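You operate a simulated robot arm through the tools that you are given. There is no shell and no other tool.

Carry out the task below with a simulated robot arm. There is one attempt and no reset: what you move stays moved.

TASK
Whip the cream to the peak that the order card names.
Fine: bowl up, guard shut, fast speed, the card's time on the timer.

The check looks at the end state, three seconds after you hand in, the way a careful person would. Anything else that was tipped, shoved, dropped, spilled or broken makes it a failure.

THE ROBOT
A 6-joint arm with a two-finger gripper, fixed in place. Base frame: the origin is on the floor under the middle of its stand, x ahead of it, y to its left, z up. Readings come in mm, rad, newtons and seconds.
It reaches about 1572 mm from its shoulder. Its first joint turns from -2.897 to 2.897 rad. Payload 2.45 kg.
Tool frame: the origin (TCP) lies between the finger pads and is the grasp point; the fingertips stand 20 mm ahead of it; z points along the fingers, y is the line along which they close. The gripper opens to 140 mm; its body begins 168 mm behind the TCP.
Orientation is that of the tool frame in the base frame, as [roll, pitch, yaw] about the fixed x, y, z axes, in that order (R = Rz(yaw) Ry(pitch) Rx(roll)). With the fingers straight down and closing along the base's y, the tool's x points along the base's -x, its y along +y and its z along -z.

THE INTERFACE
- The arm moves only by the tool move_arm. Its argument "increments" is text: rows parted by semicolons, each of 7 numbers parted by spaces: the shift along the base's x, y, z in mm, then the turn, a rotation vector about the base's x, y, z in rad, then the gripper command, from -1 (shut) to 1 (fully open), values between in proportion. In form: x y z wx wy wz fingers; .... A call has 1 to 20 rows; each row is the pose to reach, as a shift and turn from the pose commanded when the call began. Rows are played at 5 a second. More than 50 mm and 0.15 rad between two rows, or a gripper value outside its range, and nothing of the call is played. A pose out of reach is approached as far as the arm can. The call stops where the force on the tool passes 90 N (or 10 N more than at its start, if that is more) or the arm is blocked; 0.2 s more then pass. The fingers move at their own pace (about 45 mm/s each) and stop on an object; they squeeze with about 25 N. The grip force told is the motor's: it shows also when the fingers shut on nothing. Time passes only in rows, and 0.2 s behind the last, so rows that repeat a pose let the fingers close. The reply holds the time, the measured pose of the TCP, the force on the tool along the base axes, the opening and the grip force, in the units named above and with some noise, with the torque about the TCP (base axes, N m) and any sound that the robot's microphone picked up.
- Cameras (640 x 400 px; columns grow to the right, rows downward): "scene" is fixed at [218.5, -651.4, 1713.7]; the picture's right is [0.80, -0.59, 0.00], its down [-0.35, -0.47, -0.81] and it looks along [0.48, 0.65, -0.58] (base axes); focal length 353 px, centre (320, 200). "wrist" rides on the gripper at [78, 11, -209] in the tool frame; the picture's right is [-0.14, 0.99, 0.00], its down [-0.92, -0.13, -0.37] and it looks along [-0.37, -0.05, 0.93] (tool axes); focal length 280 px, centre (320, 200). There is no depth. A picture from a camera that has moved, and an enlarged one, comes with that camera's place and axes in the base frame and with its lens.
- snapshot(camera): a new picture of that camera. No time passes.
- zoom(camera, box): a new picture of the part [left, top, right, bottom] of that camera's present view, enlarged. No time passes.
- hand_in(): hands the job in; it is judged then, once.

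Places have to be worked out from the pictures, the camera data and where the tool is seen. Open the gripper and draw the arm clear of the work before you hand the job in, unless the task says otherwise.

The tools are called after "Emit:" as a command line: name --argument value ..., lists and objects as JSON in quotes. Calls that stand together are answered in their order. move_arm: Moves the arm, as the interface text tells. Its arguments: {"type":"object","properties":{"increments":{"type":"string"}},"required":["increments"]} The other tools are called the same way: snapshot (camera) takes a picture; zoom (camera, box) takes an enlarged picture of a part of a camera's view; hand_in () hands the job in.

At the start:

```text
time: 0.0
ee_pos: [555.3, -114.0, 1461.6]
tcp_rot: [-3.14, 0.004, 3.142]
force: [0.3, -0.8, 0.2]
wrist_torque: [0.0, 0.02, 0.02]
grip_width: 140.1
finger_force: 0.1
```

scene: 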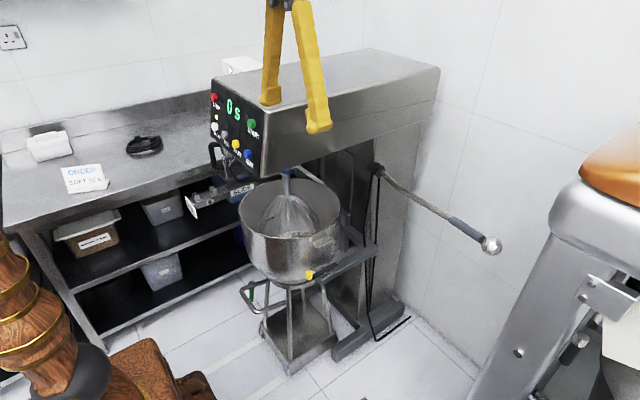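
wrist: 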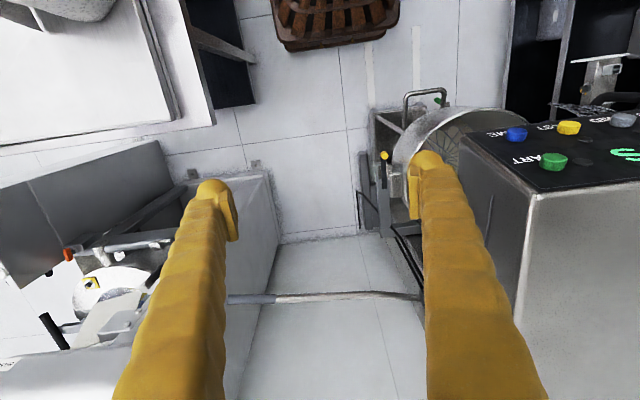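

The scene shows a planetary mixer with a control panel, a bowl, a lift lever and an order card on the bench. I'll zoom in on the card, panel, and bowl/guard.

Emit:
zoom --camera "scene" --box '[40, 150, 130, 206]'

Emit:
zoom --camera "scene" --box '[190, 80, 290, 180]'

Emit:
zoom --camera "scene" --box '[170, 130, 410, 300]'

Emit:
zoom --camera "scene" --box '[350, 140, 530, 270]'

```text
7.11 times, centred on (85, 178) of scene
camera zoom: at [218.5, -651.4, 1713.7], right [0.8, -0.59, 0.0], down [-0.35, -0.47, -0.81], along [0.48, 0.65, -0.58], focal length 2509 px, centre (1991, 356)
```

zoom: 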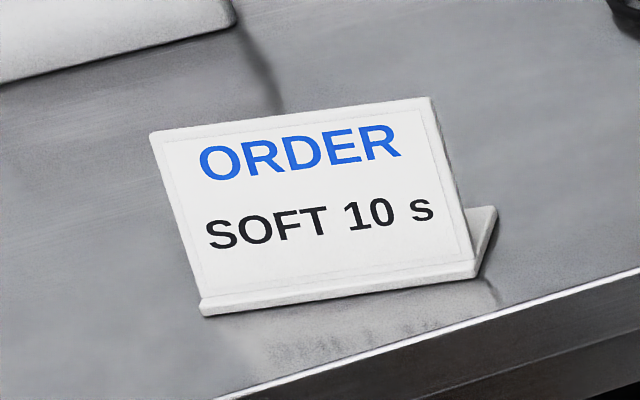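

```text
4.00 times, centred on (240, 130) of scene
camera zoom: at [218.5, -651.4, 1713.7], right [0.8, -0.59, 0.0], down [-0.35, -0.47, -0.81], along [0.48, 0.65, -0.58], focal length 1412 px, centre (640, 480)
```

zoom: 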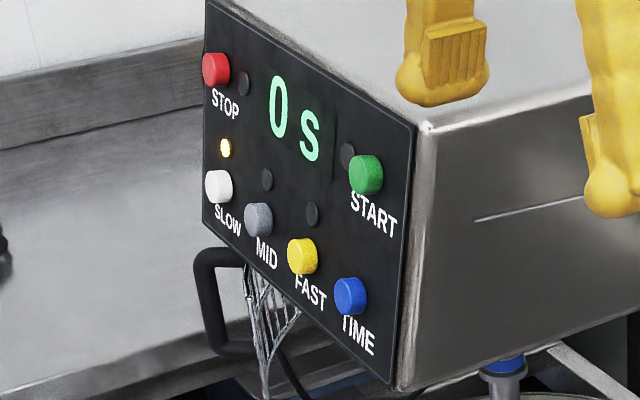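

```text
2.35 times, centred on (290, 215) of scene
camera zoom: at [218.5, -651.4, 1713.7], right [0.8, -0.59, 0.0], down [-0.35, -0.47, -0.81], along [0.48, 0.65, -0.58], focal length 830 px, centre (391, 165)
```

zoom: 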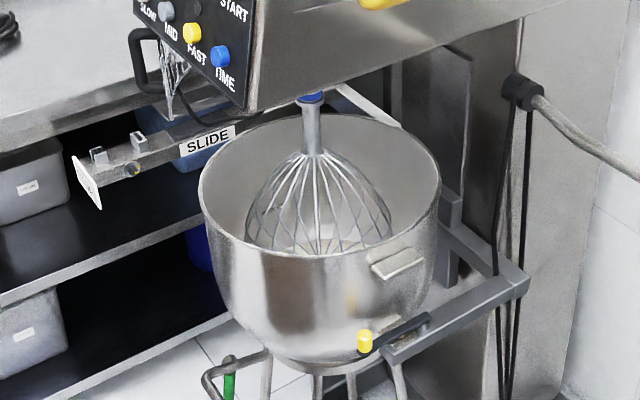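

```text
3.08 times, centred on (440, 205) of scene
camera zoom: at [218.5, -651.4, 1713.7], right [0.8, -0.59, 0.0], down [-0.35, -0.47, -0.81], along [0.48, 0.65, -0.58], focal length 1086 px, centre (-49, 185)
```

zoom: 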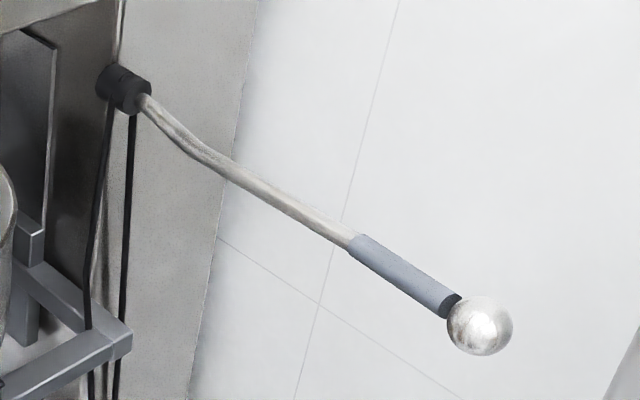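

The card says SOFT 10 s; the panel shows 0 s with SLOW lit. From triangulation the START button is near [603,175,1327] and TIME near [583,188,1235]. I'll zoom more on the hanging parts below the head and the wrist view before moving.

Emit:
zoom --camera "scene" --box '[175, 140, 275, 220]'

Emit:
zoom --camera "scene" --box '[230, 230, 350, 380]'

Emit:
zoom --camera "wrist" --box '[360, 60, 640, 260]'

Emit:
zoom --camera "wrist" --box '[480, 0, 640, 130]'

```text
5.00 times, centred on (225, 180) of scene
camera zoom: at [218.5, -651.4, 1713.7], right [0.8, -0.59, 0.0], down [-0.35, -0.47, -0.81], along [0.48, 0.65, -0.58], focal length 1764 px, centre (795, 300)
```

zoom: 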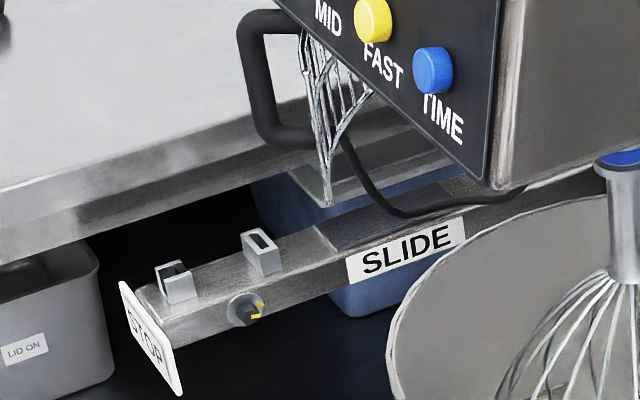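

```text
2.67 times, centred on (290, 305) of scene
camera zoom: at [218.5, -651.4, 1713.7], right [0.8, -0.59, 0.0], down [-0.35, -0.47, -0.81], along [0.48, 0.65, -0.58], focal length 941 px, centre (400, -80)
```

zoom: 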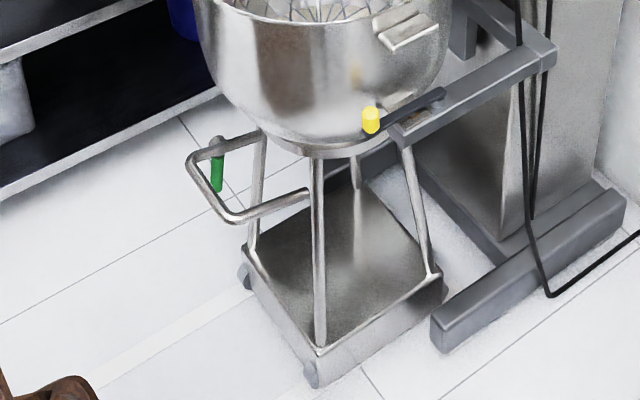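

```text
2.00 times, centred on (500, 160) of wrist
camera zoom: at [475.8, -102.4, 1671.0], right [0.14, 0.99, 0.0], down [0.92, -0.13, 0.37], along [0.37, -0.05, -0.93], focal length 561 px, centre (-40, 280)
```

zoom: 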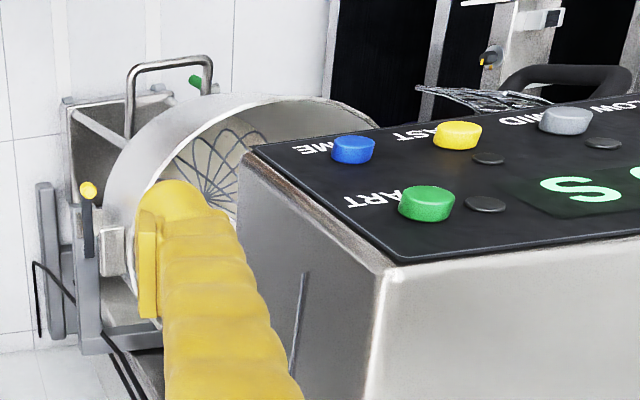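

```text
3.08 times, centred on (560, 65) of wrist
camera zoom: at [475.8, -102.4, 1671.0], right [0.14, 0.99, 0.0], down [0.92, -0.13, 0.37], along [0.37, -0.05, -0.93], focal length 863 px, centre (-418, 615)
```

zoom: 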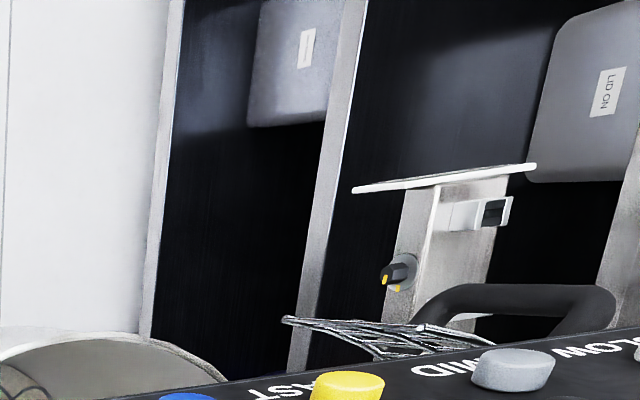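

The guard appears to be the wire cage with a black handle, parked under the head's left side; there is also a SLIDE rail with a STOP plate. I'll move the arm back and up with the tool tilted forward to get a view of the panel's underside from the wrist.

Emit:
move_arm --increments "-30 30 10 0 -0.13 0 1; -60 60 20 0 -0.26 0 1; -90 90 30 0 -0.39 0 1; -120 120 30 0 -0.52 0 1; -150 150 30 0 -0.65 0 1; -180 180 30 0 -0.78 0 1"

Emit:
snapshot --camera "wrist"

Emit:
snapshot --camera "scene"

```text
time: 1.6
ee_pos: [377.6, 35.6, 1489.5]
tcp_rot: [-3.141, 0.783, 3.054]
force: [-0.9, 0.4, -0.5]
wrist_torque: [0.0, 0.02, 0.01]
grip_width: 140.0
finger_force: 0.1
stopped in row 6: the arm was blocked; the commanded pose is now the measured one
```

```text
taken
camera wrist: at [177.2, 63.9, 1582.8], right [0.18, 0.98, 0.1], down [0.38, -0.16, 0.91], along [0.91, -0.13, -0.4], focal length 280 px, centre (320, 200)
```

wrist: 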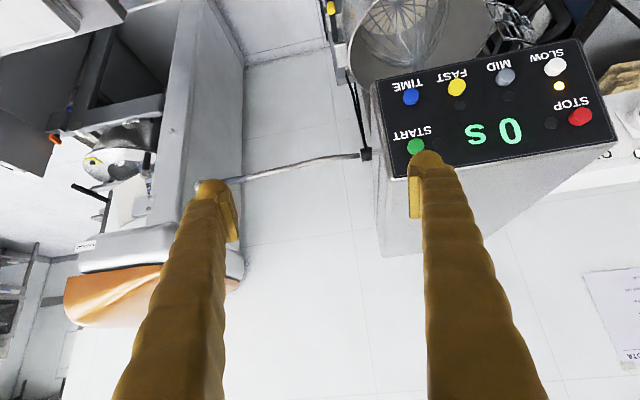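

```text
taken
```

scene: 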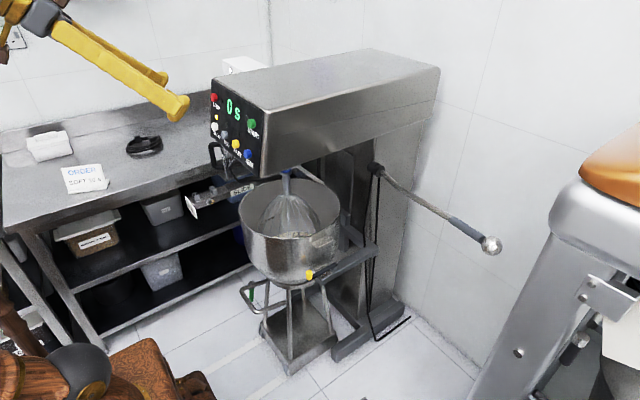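

The arm hit its own limit that close in, so I'll stay further out. I zoom into the wrist view for the guard, the rail and the panel.

Emit:
zoom --camera "wrist" --box '[320, 0, 640, 200]'

Emit:
zoom --camera "scene" --box '[180, 80, 420, 230]'

Emit:
zoom --camera "wrist" --box '[0, 0, 320, 200]'

```text
2.00 times, centred on (480, 100) of wrist
camera zoom: at [177.2, 63.9, 1582.8], right [0.18, 0.98, 0.1], down [0.38, -0.16, 0.91], along [0.91, -0.13, -0.4], focal length 561 px, centre (0, 400)
```

zoom: 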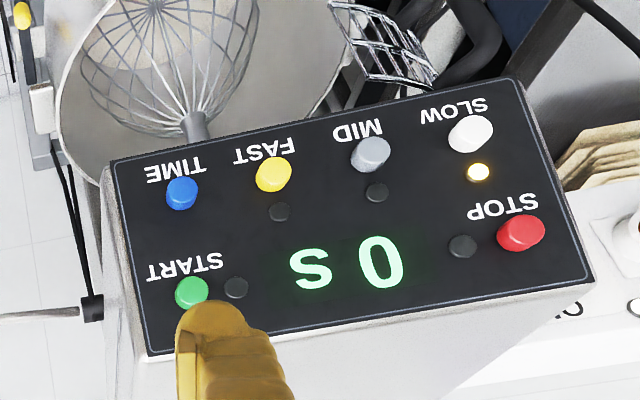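

```text
2.67 times, centred on (300, 155) of scene
camera zoom: at [218.5, -651.4, 1713.7], right [0.8, -0.59, 0.0], down [-0.35, -0.47, -0.81], along [0.48, 0.65, -0.58], focal length 941 px, centre (373, 320)
```

zoom: 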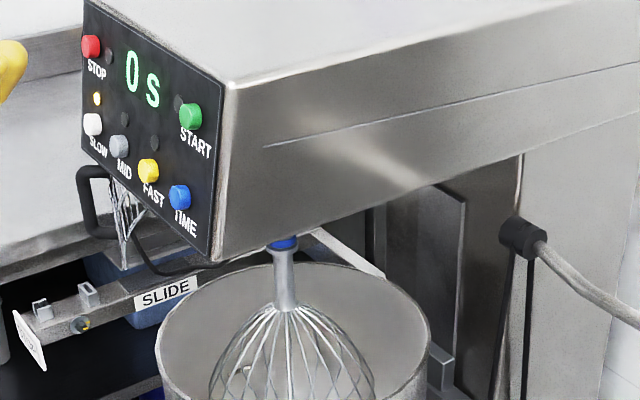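

```text
2.00 times, centred on (160, 100) of wrist
camera zoom: at [177.2, 63.9, 1582.8], right [0.18, 0.98, 0.1], down [0.38, -0.16, 0.91], along [0.91, -0.13, -0.4], focal length 561 px, centre (640, 400)
```

zoom: 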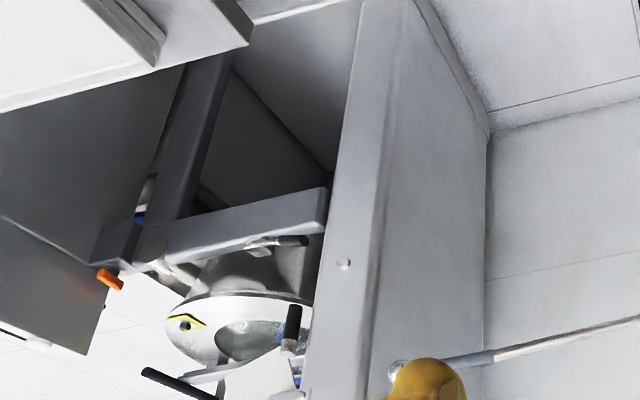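

Triangulating, the lever pivot is near [1033,117,1057] and its ball end near [872,-407,1165]; the neighbouring machine's top is near [913,-540,1310]. I'll swing the arm to the right-hand side at a safe height to view lever, bowl and guard from there.

Emit:
move_arm --increments "20 -40 0 0 0 0.08 1; 40 -80 0 0 0 0.16 1; 60 -120 0 0 0 0.25 1; 80 -160 0 0 0 0.33 1; 100 -200 0 0 0 0.42 1; 120 -240 0 0 0 0.5 1; 140 -280 0 0 0 0.6 1; 160 -320 0 0 0 0.7 1; 180 -360 0 0 0 0.8 1; 200 -400 0 0 0 0.9 1; 220 -440 0 0 0 1.0 1"

Emit:
snapshot --camera "wrist"

Emit:
snapshot --camera "scene"

```text
time: 4.0
ee_pos: [597.3, -404.6, 1491.6]
tcp_rot: [-3.139, 0.782, -2.223]
force: [-1.0, 0.9, 0.6]
wrist_torque: [-0.18, 0.0, -0.1]
grip_width: 139.9
finger_force: 0.1
```

```text
taken
camera wrist: at [465.1, -559.1, 1584.8], right [-0.72, 0.68, 0.09], down [0.34, 0.23, 0.91], along [0.6, 0.69, -0.4], focal length 280 px, centre (320, 200)
```

wrist: 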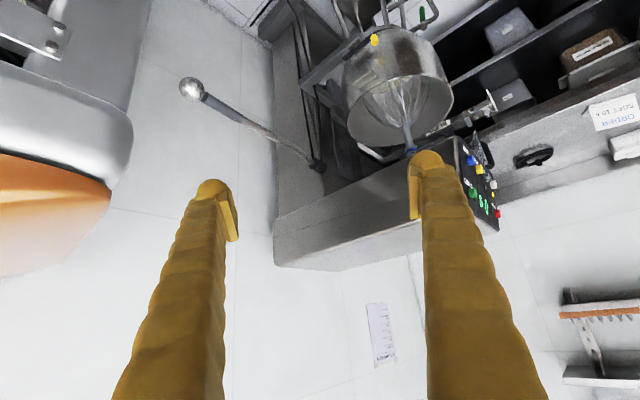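

```text
taken
```

scene: 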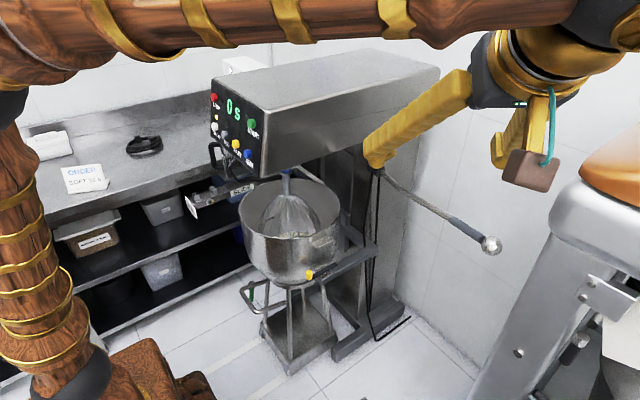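

The view from the right shows the bowl, whisk and lever. I zoom in on these.

Emit:
zoom --camera "wrist" --box '[160, 0, 520, 225]'

Emit:
zoom --camera "wrist" --box '[400, 60, 560, 180]'

Emit:
zoom --camera "wrist" --box '[270, 0, 430, 180]'

```text
1.78 times, centred on (340, 112) of wrist
camera zoom: at [465.1, -559.1, 1584.8], right [-0.72, 0.68, 0.09], down [0.34, 0.23, 0.91], along [0.6, 0.69, -0.4], focal length 498 px, centre (284, 356)
```

zoom: 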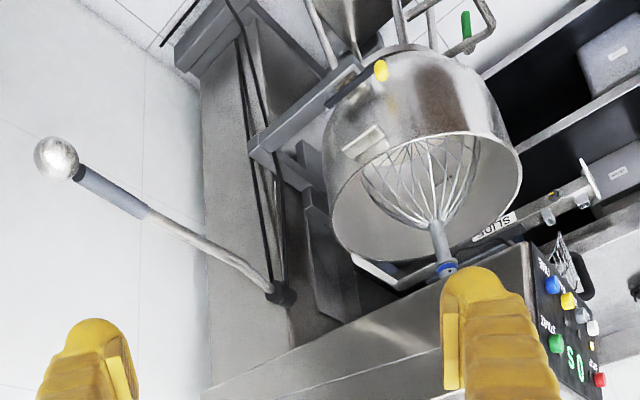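

```text
3.33 times, centred on (480, 120) of wrist
camera zoom: at [465.1, -559.1, 1584.8], right [-0.72, 0.68, 0.09], down [0.34, 0.23, 0.91], along [0.6, 0.69, -0.4], focal length 935 px, centre (-213, 467)
```

zoom: 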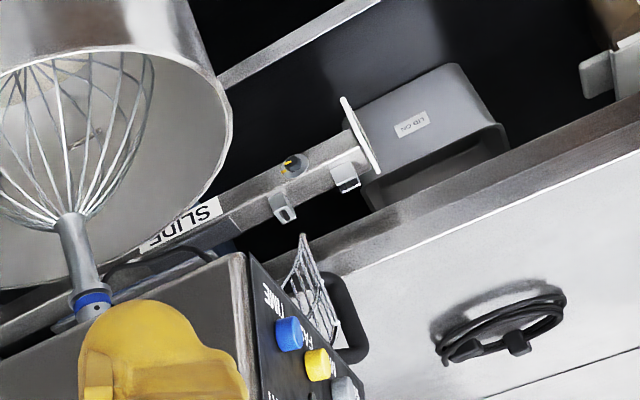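

```text
2.22 times, centred on (350, 90) of wrist
camera zoom: at [465.1, -559.1, 1584.8], right [-0.72, 0.68, 0.09], down [0.34, 0.23, 0.91], along [0.6, 0.69, -0.4], focal length 623 px, centre (253, 444)
```

zoom: 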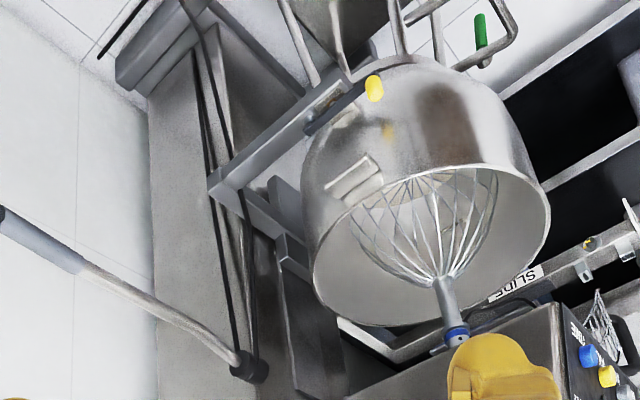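

The whisk axis is near (757,~280), bowl rim ~z 913 with radius ~190, and the wire guard's leading edge is near [577,380,1046] with a black handle behind it. I'll lower the camera on the right side to look under the head at the guard.

Emit:
move_arm --increments "5 22 -32 0.044 -0.018 0.05 1; 10 45 -64 0.088 -0.036 0.1 1; 15 68 -97 0.133 -0.055 0.15 1; 20 90 -130 0.177 -0.073 0.2 1; 24 112 -162 0.221 -0.091 0.25 1; 29 135 -195 0.265 -0.109 0.3 1; 34 158 -227 0.31 -0.128 0.35 1; 38 180 -260 0.354 -0.146 0.4 1; 43 205 -292 0.398 -0.164 0.45 1"

Emit:
snapshot --camera "wrist"

Emit:
snapshot --camera "scene"

```text
time: 6.0
ee_pos: [641.3, -200.1, 1196.4]
tcp_rot: [3.099, 1.21, -1.808]
force: [-0.4, -0.4, 0.3]
wrist_torque: [0.0, 0.03, -0.01]
grip_width: 139.9
finger_force: 0.1
```

```text
taken
camera wrist: at [586.4, -416.3, 1198.0], right [-0.96, 0.24, 0.14], down [0.14, -0.05, 0.99], along [0.25, 0.97, 0.01], focal length 280 px, centre (320, 200)
```

wrist: 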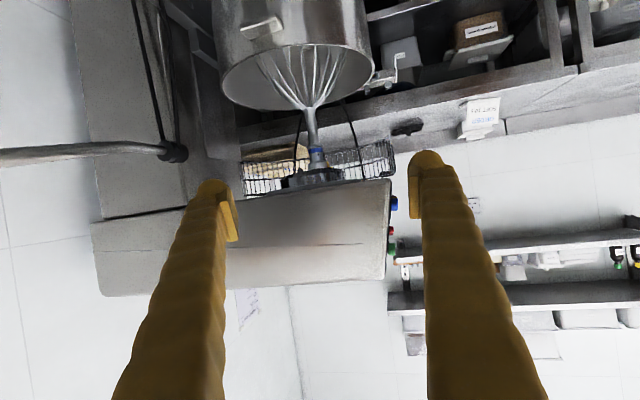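

```text
taken
```

scene: 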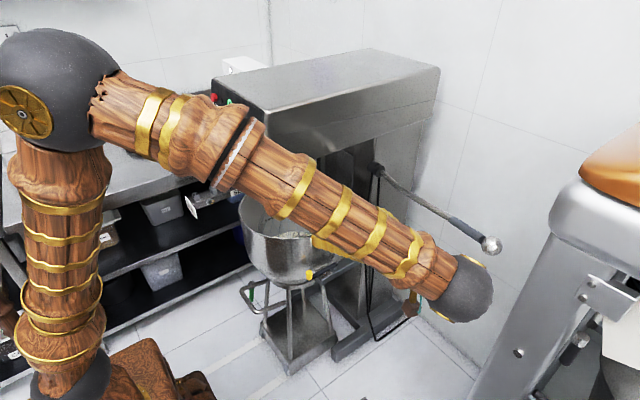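

Now the view is level and clear under the head; the wire guard is visible on the far side. Zooming in on it and on the bowl cradle and lever.

Emit:
zoom --camera "wrist" --box '[210, 60, 430, 220]'

Emit:
zoom --camera "wrist" --box '[0, 0, 240, 220]'

Emit:
zoom --camera "wrist" --box '[180, 0, 400, 120]'

```text
2.50 times, centred on (320, 140) of wrist
camera zoom: at [586.4, -416.3, 1198.0], right [-0.96, 0.24, 0.14], down [0.14, -0.05, 0.99], along [0.25, 0.97, 0.01], focal length 701 px, centre (320, 350)
```

zoom: 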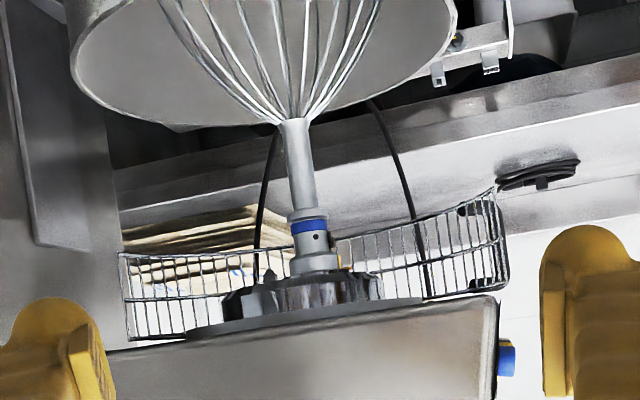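

```text
1.82 times, centred on (120, 110) of wrist
camera zoom: at [586.4, -416.3, 1198.0], right [-0.96, 0.24, 0.14], down [0.14, -0.05, 0.99], along [0.25, 0.97, 0.01], focal length 510 px, centre (684, 364)
```

zoom: 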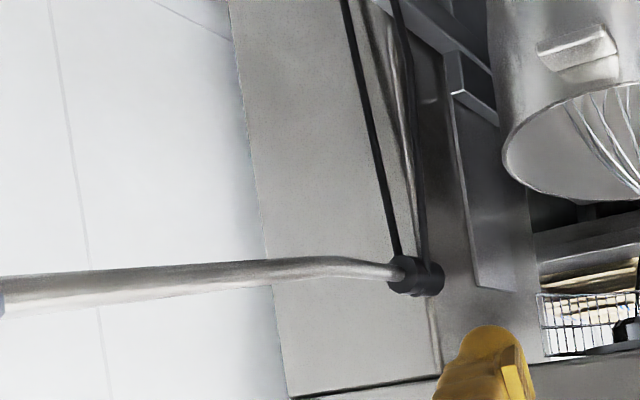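

```text
2.91 times, centred on (290, 60) of wrist
camera zoom: at [586.4, -416.3, 1198.0], right [-0.96, 0.24, 0.14], down [0.14, -0.05, 0.99], along [0.25, 0.97, 0.01], focal length 816 px, centre (407, 607)
```

zoom: 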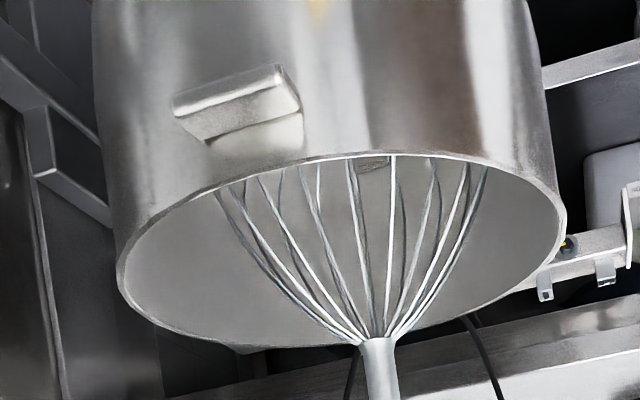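

The wire guard is a half ring round the whisk, now parked on the far (+y) side with its handle at the front-left, so it must swing round to the front. I'll zoom hard on the lever hub and ball to understand how the lever pivots.

Emit:
zoom --camera "scene" --box '[355, 150, 425, 200]'

Emit:
zoom --camera "scene" --box '[430, 205, 510, 260]'

Emit:
zoom --camera "wrist" --box '[100, 110, 200, 180]'

Emit:
zoom --camera "wrist" --box '[110, 0, 240, 120]'

```text
8.00 times, centred on (390, 175) of scene
camera zoom: at [218.5, -651.4, 1713.7], right [0.8, -0.59, 0.0], down [-0.35, -0.47, -0.81], along [0.48, 0.65, -0.58], focal length 2823 px, centre (-240, 400)
```

zoom: 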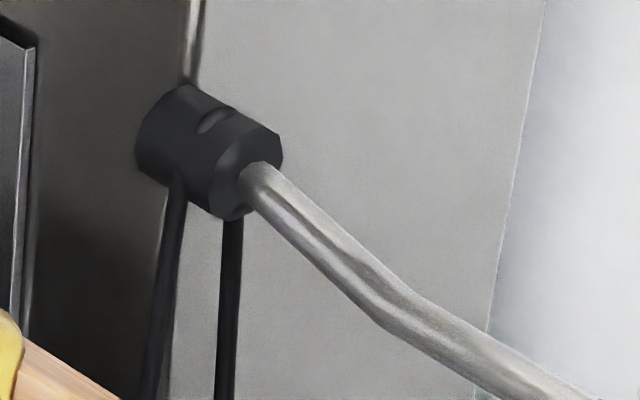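

```text
7.27 times, centred on (470, 232) of scene
camera zoom: at [218.5, -651.4, 1713.7], right [0.8, -0.59, 0.0], down [-0.35, -0.47, -0.81], along [0.48, 0.65, -0.58], focal length 2566 px, centre (-771, -36)
```

zoom: 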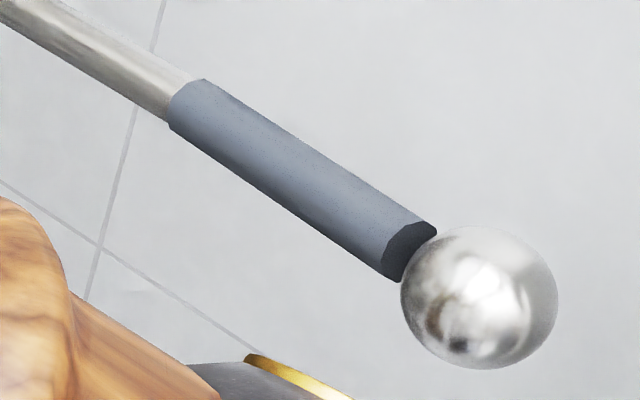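

```text
5.71 times, centred on (150, 145) of wrist
camera zoom: at [586.4, -416.3, 1198.0], right [-0.96, 0.24, 0.14], down [0.14, -0.05, 0.99], along [0.25, 0.97, 0.01], focal length 1602 px, centre (1291, 514)
```

zoom: 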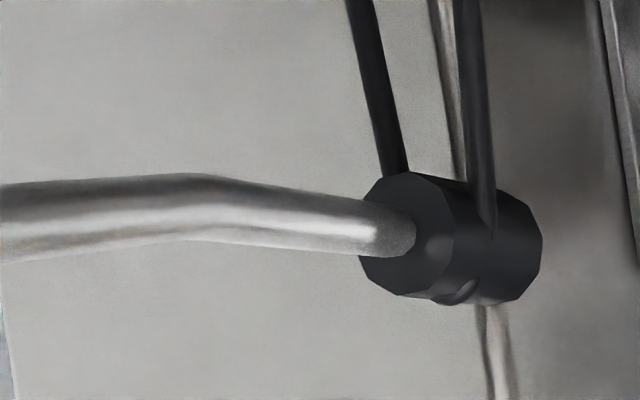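

```text
3.33 times, centred on (175, 60) of wrist
camera zoom: at [586.4, -416.3, 1198.0], right [-0.96, 0.24, 0.14], down [0.14, -0.05, 0.99], along [0.25, 0.97, 0.01], focal length 935 px, centre (803, 667)
```

zoom: 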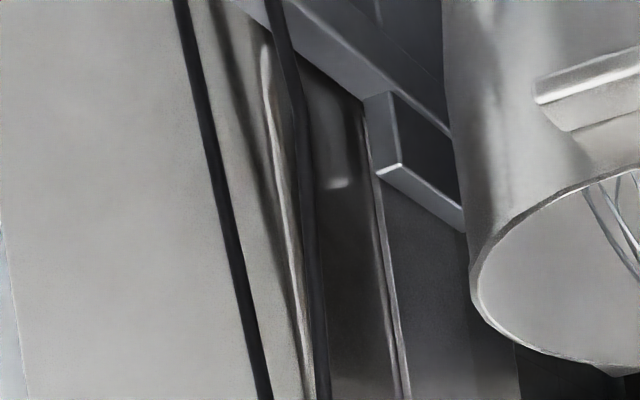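

The hub is a cylinder along y, so the lever probably cranks about that axis with its arm pointing forward/up now. I'll close the fingers, turn the tool to point along +x, and hover above the lever's grip so the closed fingers can act as a bar across the rod.

Emit:
move_arm --increments "15 -10 8 0.021 -0.028 -0.124 0; 30 -20 16 0.043 -0.057 -0.247 -0.5; 45 -30 24 0.064 -0.085 -0.371 -1; 60 -40 32 0.085 -0.113 -0.495 -1; 80 -50 40 0.107 -0.142 -0.618 -1; 100 -60 48 0.128 -0.17 -0.742 -1; 120 -70 56 0.15 -0.199 -0.865 -1; 140 -80 64 0.171 -0.227 -0.989 -1; 160 -90 72 0.192 -0.255 -1.113 -1; 180 -100 80 0.214 -0.284 -1.236 -1; 200 -110 88 0.235 -0.312 -1.36 -1"

Emit:
snapshot --camera "wrist"

Emit:
snapshot --camera "scene"

```text
time: 8.4
ee_pos: [841.8, -311.1, 1286.7]
tcp_rot: [2.224, 1.567, 2.222]
force: [0.3, -0.4, -0.4]
wrist_torque: [0.03, 0.02, 0.03]
grip_width: 0.2
finger_force: 24.9
```

```text
taken
camera wrist: at [632.2, -298.2, 1208.7], right [0.0, 0.99, 0.14], down [-0.37, -0.13, 0.92], along [0.93, -0.05, 0.36], focal length 280 px, centre (320, 200)
```

wrist: 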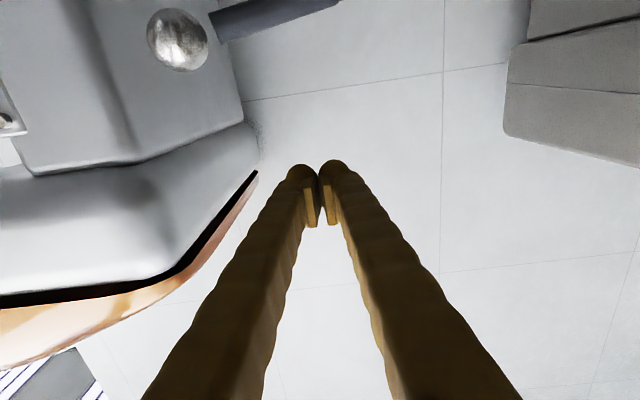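

```text
taken
```

scene: 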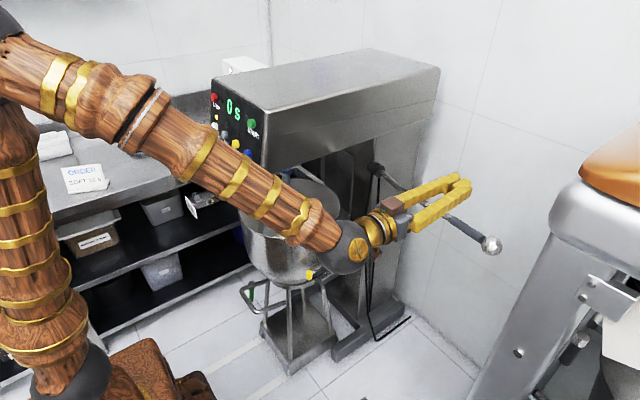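

The ball sits at about [893,-407,1155] and the closed fingers are clear above the rod. I move forward so the fingers cross over the rod at y≈-310, then lower toward it.

Emit:
move_arm --increments "45 0 0 0 0 0 -1; 90 0 0 0 0 0 -1; 90 0 -40 0 0 0 -1; 90 0 -70 0 0 0 -1; 90 0 -90 0 0 0 -1; 90 0 -100 0 0 0 -1"

Emit:
snapshot --camera "wrist"

Emit:
zoom --camera "scene" --box '[350, 150, 530, 270]'

```text
time: 9.8
ee_pos: [932.8, -311.4, 1184.4]
tcp_rot: [2.891, 1.569, 2.891]
force: [-0.1, -0.1, -0.7]
wrist_torque: [0.01, 0.0, 0.03]
grip_width: 0.0
finger_force: 25.1
```

```text
taken
camera wrist: at [722.6, -299.8, 1105.9], right [0.0, 0.99, 0.14], down [-0.37, -0.13, 0.92], along [0.93, -0.05, 0.36], focal length 280 px, centre (320, 200)
```

wrist: 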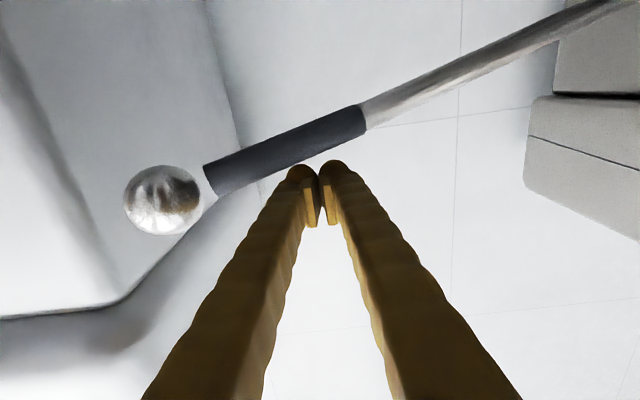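

```text
3.33 times, centred on (440, 210) of scene
camera zoom: at [218.5, -651.4, 1713.7], right [0.8, -0.59, 0.0], down [-0.35, -0.47, -0.81], along [0.48, 0.65, -0.58], focal length 1176 px, centre (-80, 167)
```

zoom: 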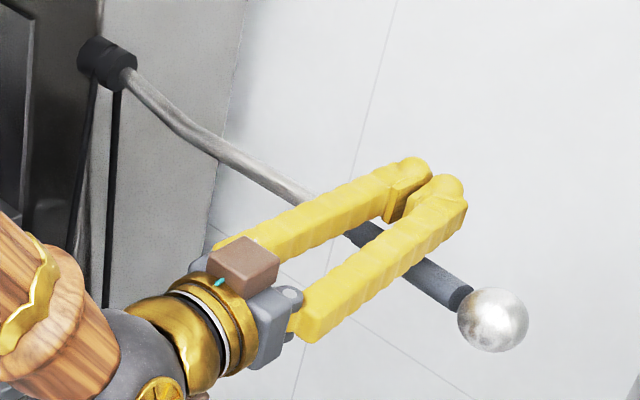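

The fingers cross above the grey grip with no contact. I lower in small steps to feel the lever.

Emit:
move_arm --increments "0 0 -5 0 0 0 -1; 0 0 -10 0 0 0 -1; 0 0 -15 0 0 0 -1; 0 0 -20 0 0 0 -1"

```text
time: 10.8
ee_pos: [931.5, -311.6, 1165.4]
tcp_rot: [-2.244, 1.57, -2.245]
force: [-6.1, 0.3, 12.5]
wrist_torque: [-0.33, 0.39, -0.19]
grip_width: 0.2
finger_force: 24.9
```

Contact with the rod: ~12 N upward on the tool. I push down 10 mm more to see if the lever yields.

Emit:
move_arm --increments "0 0 -4 0 0 0 -1; 0 0 -8 0 0 0 -1; 0 0 -12 0 0 0 -1; 0 0 -12 0 0 0 -1"

Emit:
zoom --camera "scene" --box '[350, 150, 530, 270]'

```text
time: 11.8
ee_pos: [931.6, -309.6, 1153.2]
tcp_rot: [2.544, 1.57, 2.543]
force: [-3.1, -0.5, 6.1]
wrist_torque: [-0.17, 0.24, -0.08]
grip_width: 0.0
finger_force: 24.4
```

```text
3.33 times, centred on (440, 210) of scene
camera zoom: at [218.5, -651.4, 1713.7], right [0.8, -0.59, 0.0], down [-0.35, -0.47, -0.81], along [0.48, 0.65, -0.58], focal length 1176 px, centre (-80, 167)
```

zoom: 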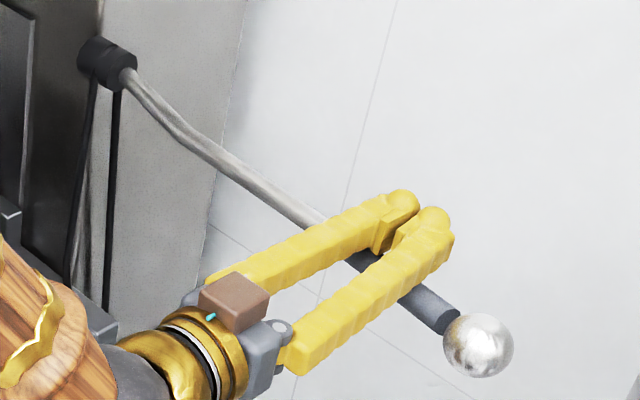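

The lever yields at 6–12 N, rotating forward/down as predicted. I check whether the bowl rose.

Emit:
snapshot --camera "scene"

```text
taken
```

scene: 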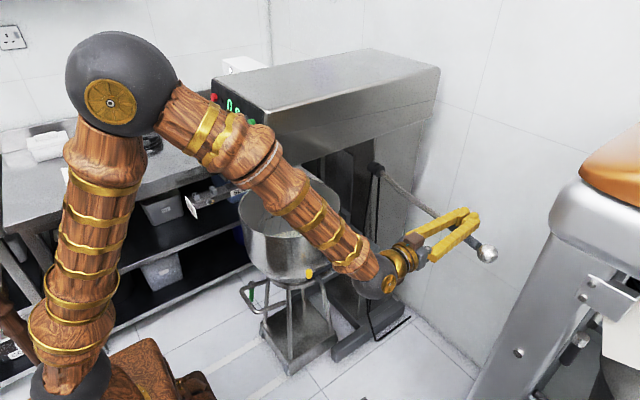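

The bowl's yellow pin still looks about where it was; I keep pushing the lever down along its arc and watch the cradle.

Emit:
move_arm --increments "-3 0 -12 0 0 0 -1; -6 0 -24 0 0 0 -1; -8 0 -36 0 0 0 -1; -10 0 -48 0 0 0 -1; -10 0 -60 0 0 0 -1"

Emit:
snapshot --camera "scene"

Emit:
snapshot --camera "wrist"

```text
time: 13.0
ee_pos: [920.8, -309.9, 1092.2]
tcp_rot: [2.588, 1.569, 2.586]
force: [0.7, 0.4, 0.9]
wrist_torque: [0.01, 0.03, -0.02]
grip_width: 0.0
finger_force: 25.1
```

```text
taken
```

scene: 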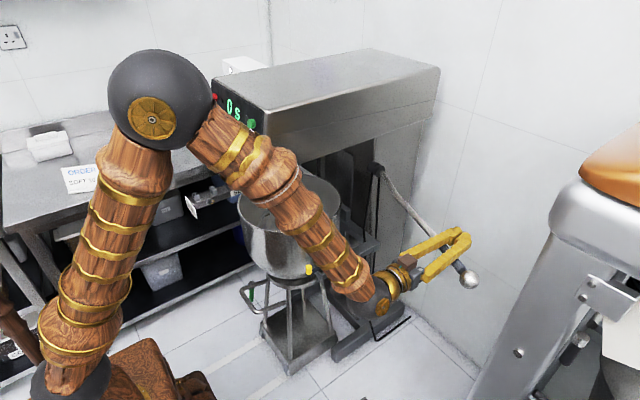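

```text
taken
camera wrist: at [711.9, -299.3, 1015.4], right [0.0, 0.99, 0.14], down [-0.37, -0.13, 0.92], along [0.93, -0.05, 0.36], focal length 280 px, centre (320, 200)
```

wrist: 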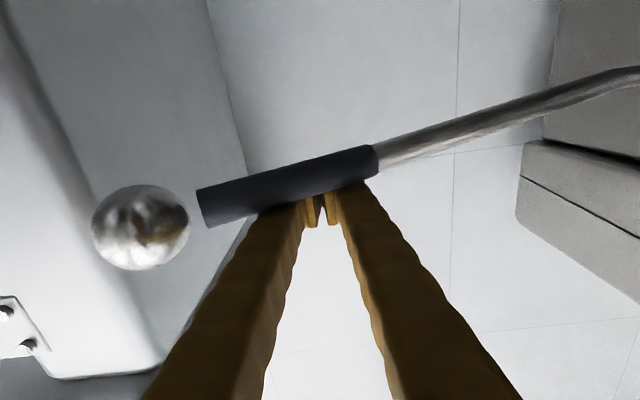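

The lever follows and the bowl pin has risen several pixels, so pushing down lifts the bowl. I continue down the arc.

Emit:
move_arm --increments "0 0 -12 0 0 0 -1; 0 0 -24 0 0 0 -1; 0 0 -36 0 0 0 -1; 0 0 -48 0 0 0 -1; 0 0 -60 0 0 0 -1"

Emit:
snapshot --camera "scene"

Emit:
snapshot --camera "wrist"

```text
time: 14.2
ee_pos: [922.0, -310.9, 1033.4]
tcp_rot: [2.773, 1.567, 2.771]
force: [0.5, 0.6, 2.0]
wrist_torque: [0.06, 0.1, -0.03]
grip_width: 0.1
finger_force: 25.0
```

```text
taken
```

scene: 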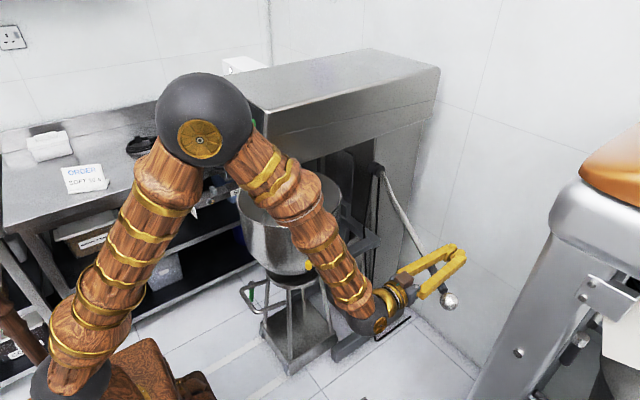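

```text
taken
camera wrist: at [712.9, -299.7, 955.6], right [0.0, 0.99, 0.14], down [-0.37, -0.13, 0.92], along [0.93, -0.05, 0.36], focal length 280 px, centre (320, 200)
```

wrist: 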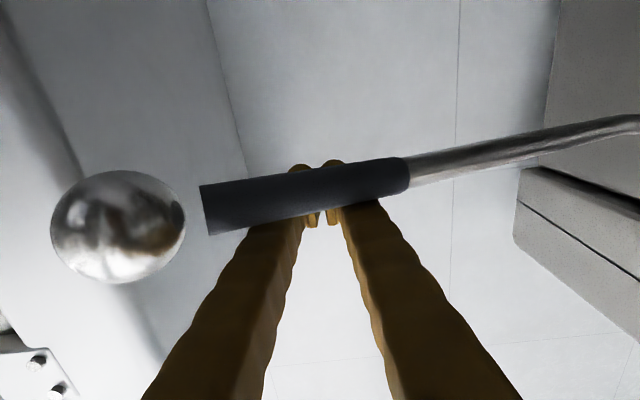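

The lever continues to follow with ~2 N. I keep going down, in steps, watching for an end stop.

Emit:
move_arm --increments "0 0 -12 0 0 0 -1; 0 0 -24 0 0 0 -1; 0 0 -36 0 0 0 -1; 0 0 -48 0 0 0 -1; 5 0 -60 0 0 0 -1"

Emit:
snapshot --camera "scene"

Emit:
snapshot --camera "wrist"

```text
time: 15.4
ee_pos: [926.4, -309.7, 972.9]
tcp_rot: [2.812, 1.569, 2.81]
force: [-1.1, 0.1, 2.6]
wrist_torque: [0.0, 0.17, 0.08]
grip_width: 0.1
finger_force: 25.2
```

```text
taken
```

scene: 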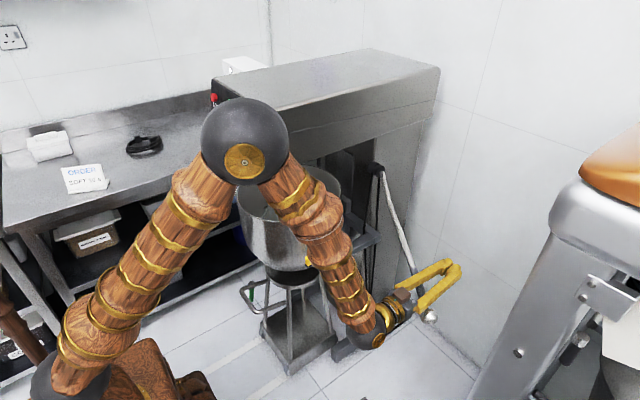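

```text
taken
camera wrist: at [717.5, -298.4, 895.2], right [0.0, 0.99, 0.14], down [-0.37, -0.13, 0.92], along [0.93, -0.05, 0.36], focal length 280 px, centre (320, 200)
```

wrist: 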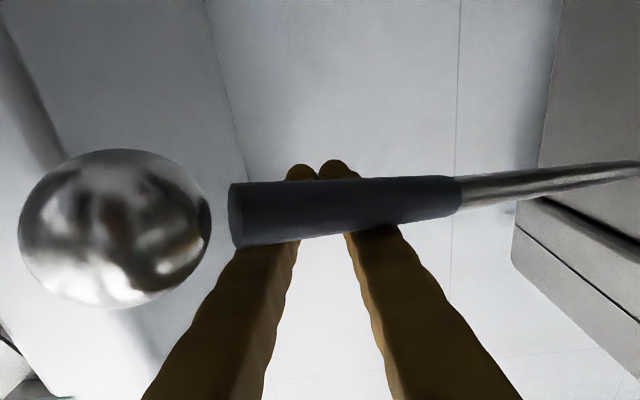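

The ball is now about [790,-362,923] and the fingers still ride on the grip. I zoom to check how far the bowl has risen.

Emit:
zoom --camera "scene" --box '[200, 120, 440, 300]'

```text
2.22 times, centred on (320, 210) of scene
camera zoom: at [218.5, -651.4, 1713.7], right [0.8, -0.59, 0.0], down [-0.35, -0.47, -0.81], along [0.48, 0.65, -0.58], focal length 784 px, centre (320, 178)
```

zoom: 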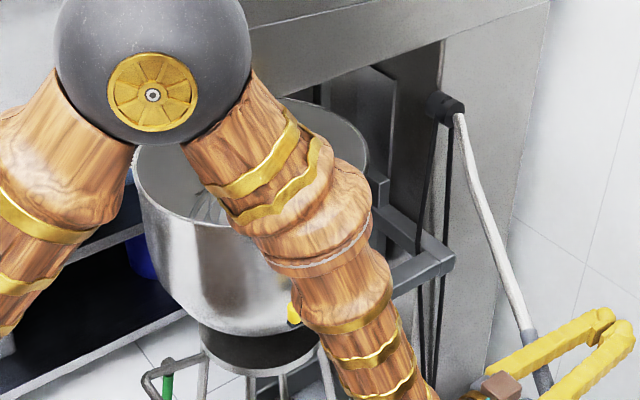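

The bowl has risen about 60 mm and the lever's end is swinging inward. I continue down while shifting slightly toward +y to stay centred on the grip.

Emit:
move_arm --increments "0 8 -10 0 0 0 -1; 0 16 -22 0 0 0 -1; 0 24 -34 0 0 0 -1; 0 32 -46 0 0 0 -1; 0 40 -58 0 0 0 -1"

Emit:
snapshot --camera "scene"

Emit:
snapshot --camera "wrist"

```text
time: 16.6
ee_pos: [932.7, -276.1, 923.3]
tcp_rot: [1.901, 1.545, 1.911]
force: [0.4, -1.0, 0.1]
wrist_torque: [0.0, -0.05, -0.01]
grip_width: 0.0
finger_force: 25.0
out of reach, approached as far as the arm can: row 3, 4, 5
```

```text
taken
```

scene: 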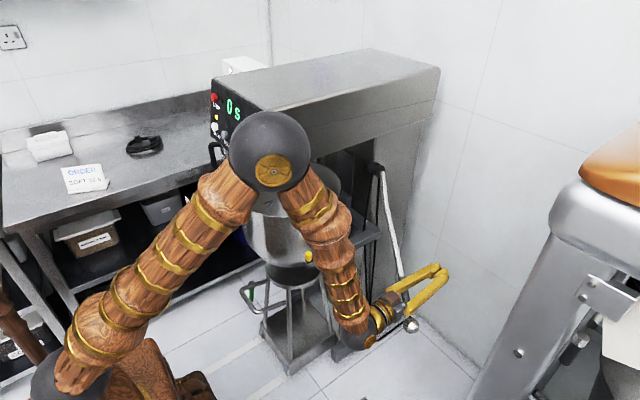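

```text
taken
camera wrist: at [722.5, -265.1, 847.6], right [-0.01, 0.99, 0.16], down [-0.36, -0.15, 0.92], along [0.93, -0.05, 0.36], focal length 280 px, centre (320, 200)
```

wrist: 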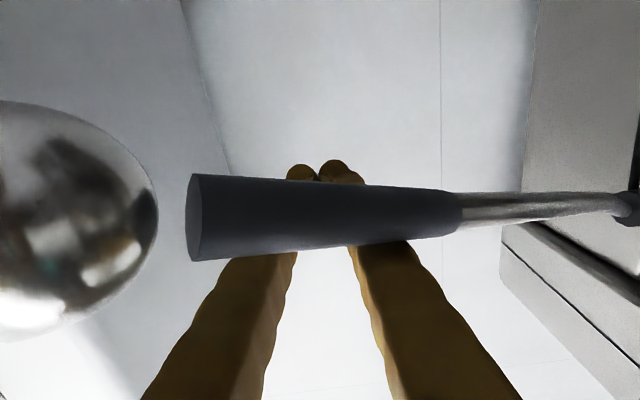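

The horizontal tool hit a wrist limit at this height, while the lever stays where it is (no force). I back up a little, tilt the fingers ~0.5 rad downward and move inward along the rod, where less travel is needed.

Emit:
move_arm --increments "0 0 20 0 0 0 -1; -5 10 45 0 0.1 0 -1; -15 30 60 0 0.2 0 -1; -25 50 60 0 0.3 0 -1; -35 70 60 0 0.4 0 -1; -44 86 60 0 0.5 0 -1"

Emit:
snapshot --camera "scene"

Emit:
snapshot --camera "wrist"

```text
time: 18.0
ee_pos: [888.3, -191.1, 983.5]
tcp_rot: [3.14, 1.068, 3.137]
force: [-0.2, 0.2, 0.1]
wrist_torque: [0.01, 0.04, -0.04]
grip_width: 0.0
finger_force: 25.2
out of reach, approached as far as the arm can: row 1
```

```text
taken
```

scene: 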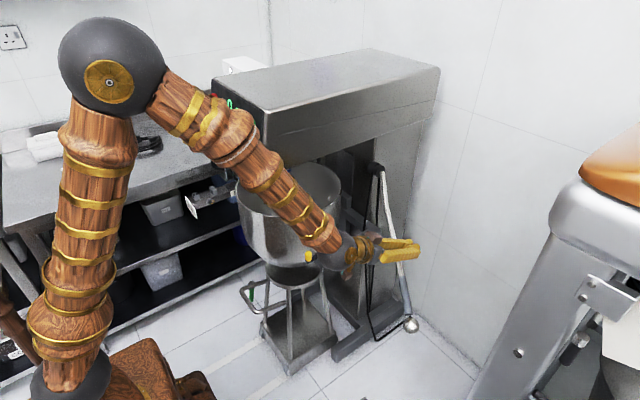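

```text
taken
camera wrist: at [667.6, -179.6, 1015.9], right [0.07, 0.99, 0.12], down [0.12, -0.13, 0.98], along [0.99, -0.05, -0.13], focal length 280 px, centre (320, 200)
```

wrist: 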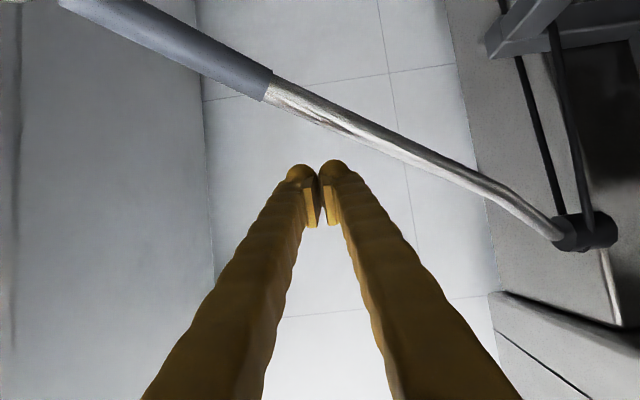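

The lever stayed put, and the rod passes below the fingers. I press down along the lever's arc again with the tilted fingers.

Emit:
move_arm --increments "12 8 -20 0 0 0 -1; 12 8 -40 0 0 0 -1; 12 8 -52 0 0 0 -1; 10 16 -66 0 0 0 -1; 9 24 -78 0 0 0 -1; 7 32 -92 0 0 0 -1; 6 40 -104 0 0 0 -1"

Emit:
snapshot --camera "scene"

Emit:
snapshot --camera "wrist"

```text
time: 19.6
ee_pos: [891.4, -150.8, 878.3]
tcp_rot: [3.139, 1.067, 3.138]
force: [1.6, -1.6, 1.0]
wrist_torque: [0.0, 0.0, -0.05]
grip_width: 0.0
finger_force: 25.3
```

```text
taken
```

scene: 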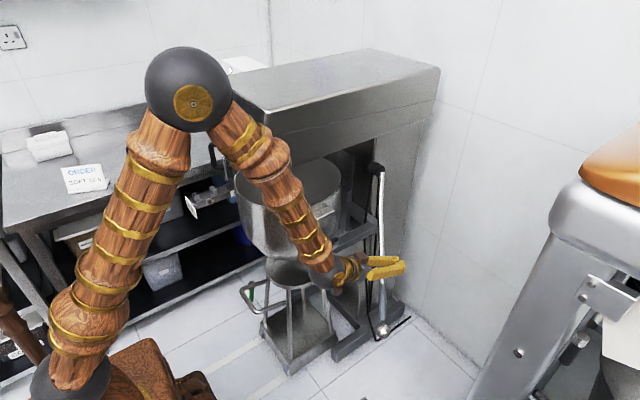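

```text
taken
camera wrist: at [671.0, -139.5, 910.9], right [0.07, 0.99, 0.12], down [0.12, -0.13, 0.98], along [0.99, -0.05, -0.13], focal length 280 px, centre (320, 200)
```

wrist: 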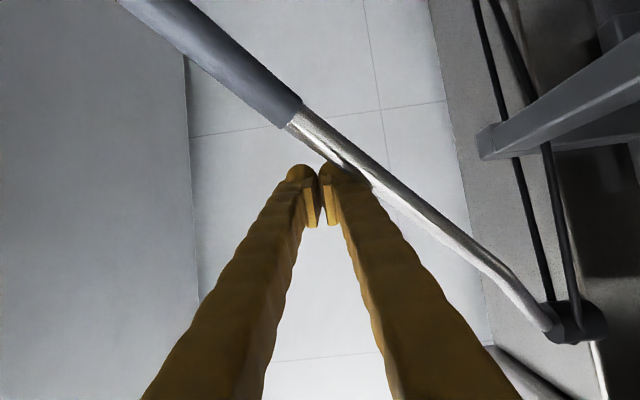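

The lever follows well and the bowl has lifted clear of its trolley. I continue the arc with a slight yaw so the gripper base stays away from the cradle.

Emit:
move_arm --increments "10 10 -11 0 0 0.03 -1; 20 20 -23 0 0 0.06 -1; 21 29 -35 0 0 0.1 -1; 22 39 -47 0 0 0.14 -1; 25 50 -58 0 0 0.17 -1; 28 61 -68 0 0 0.2 -1"

Emit:
snapshot --camera "scene"

Emit:
snapshot --camera "wrist"

```text
time: 20.4
ee_pos: [917.2, -129.3, 855.7]
tcp_rot: [-3.141, 1.084, -3.057]
force: [4.9, -10.0, 2.2]
wrist_torque: [0.14, 0.13, 0.34]
grip_width: 0.0
finger_force: 25.0
stopped in row 4: the force on the tool passed its limit at 110 N (the readings are from after the stop); the commanded pose is now the measured one
```

```text
taken
```

scene: 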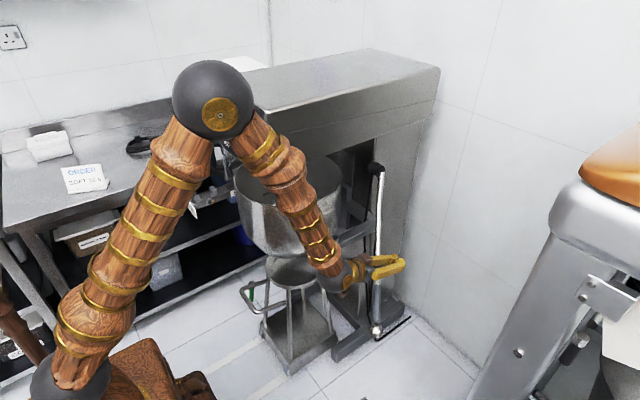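

```text
taken
camera wrist: at [695.8, -136.9, 884.2], right [-0.02, 0.99, 0.12], down [0.12, -0.12, 0.99], along [0.99, 0.03, -0.11], focal length 280 px, centre (320, 200)
```

wrist: 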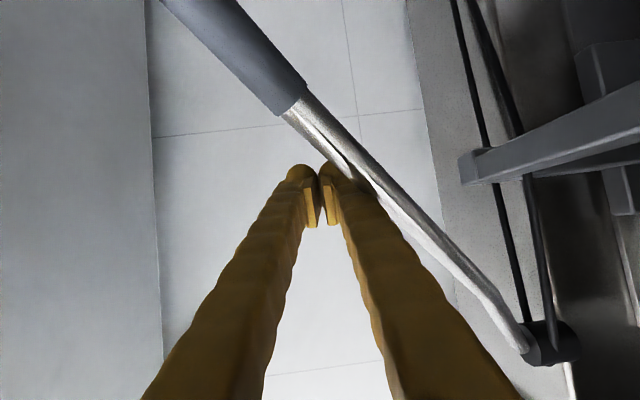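

Force spiked to 110 N after a further small motion, which suggests the lever's end stop. I check the bowl's height and lever state.

Emit:
zoom --camera "scene" --box '[220, 130, 430, 350]'

Emit:
zoom --camera "wrist" --box '[220, 0, 640, 390]'

```text
1.82 times, centred on (325, 240) of scene
camera zoom: at [218.5, -651.4, 1713.7], right [0.8, -0.59, 0.0], down [-0.35, -0.47, -0.81], along [0.48, 0.65, -0.58], focal length 642 px, centre (311, 127)
```

zoom: 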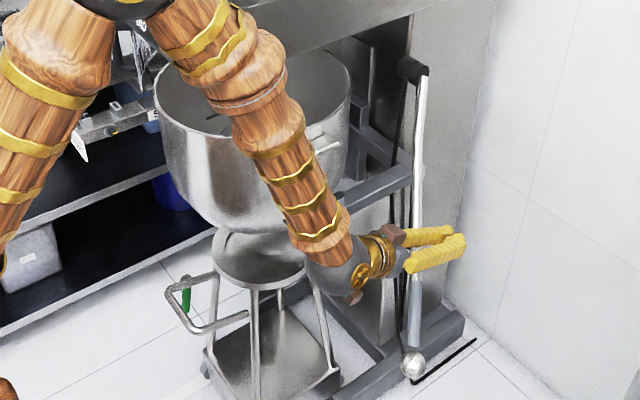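

```text
1.03 times, centred on (430, 195) of wrist (not enlarged: the box is as wide or as high as the picture)
camera zoom: at [695.8, -136.9, 884.2], right [-0.02, 0.99, 0.12], down [0.12, -0.12, 0.99], along [0.99, 0.03, -0.11], focal length 288 px, centre (207, 205)
```

zoom: 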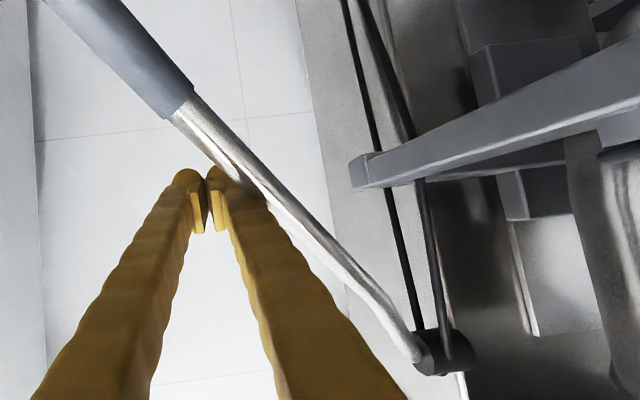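

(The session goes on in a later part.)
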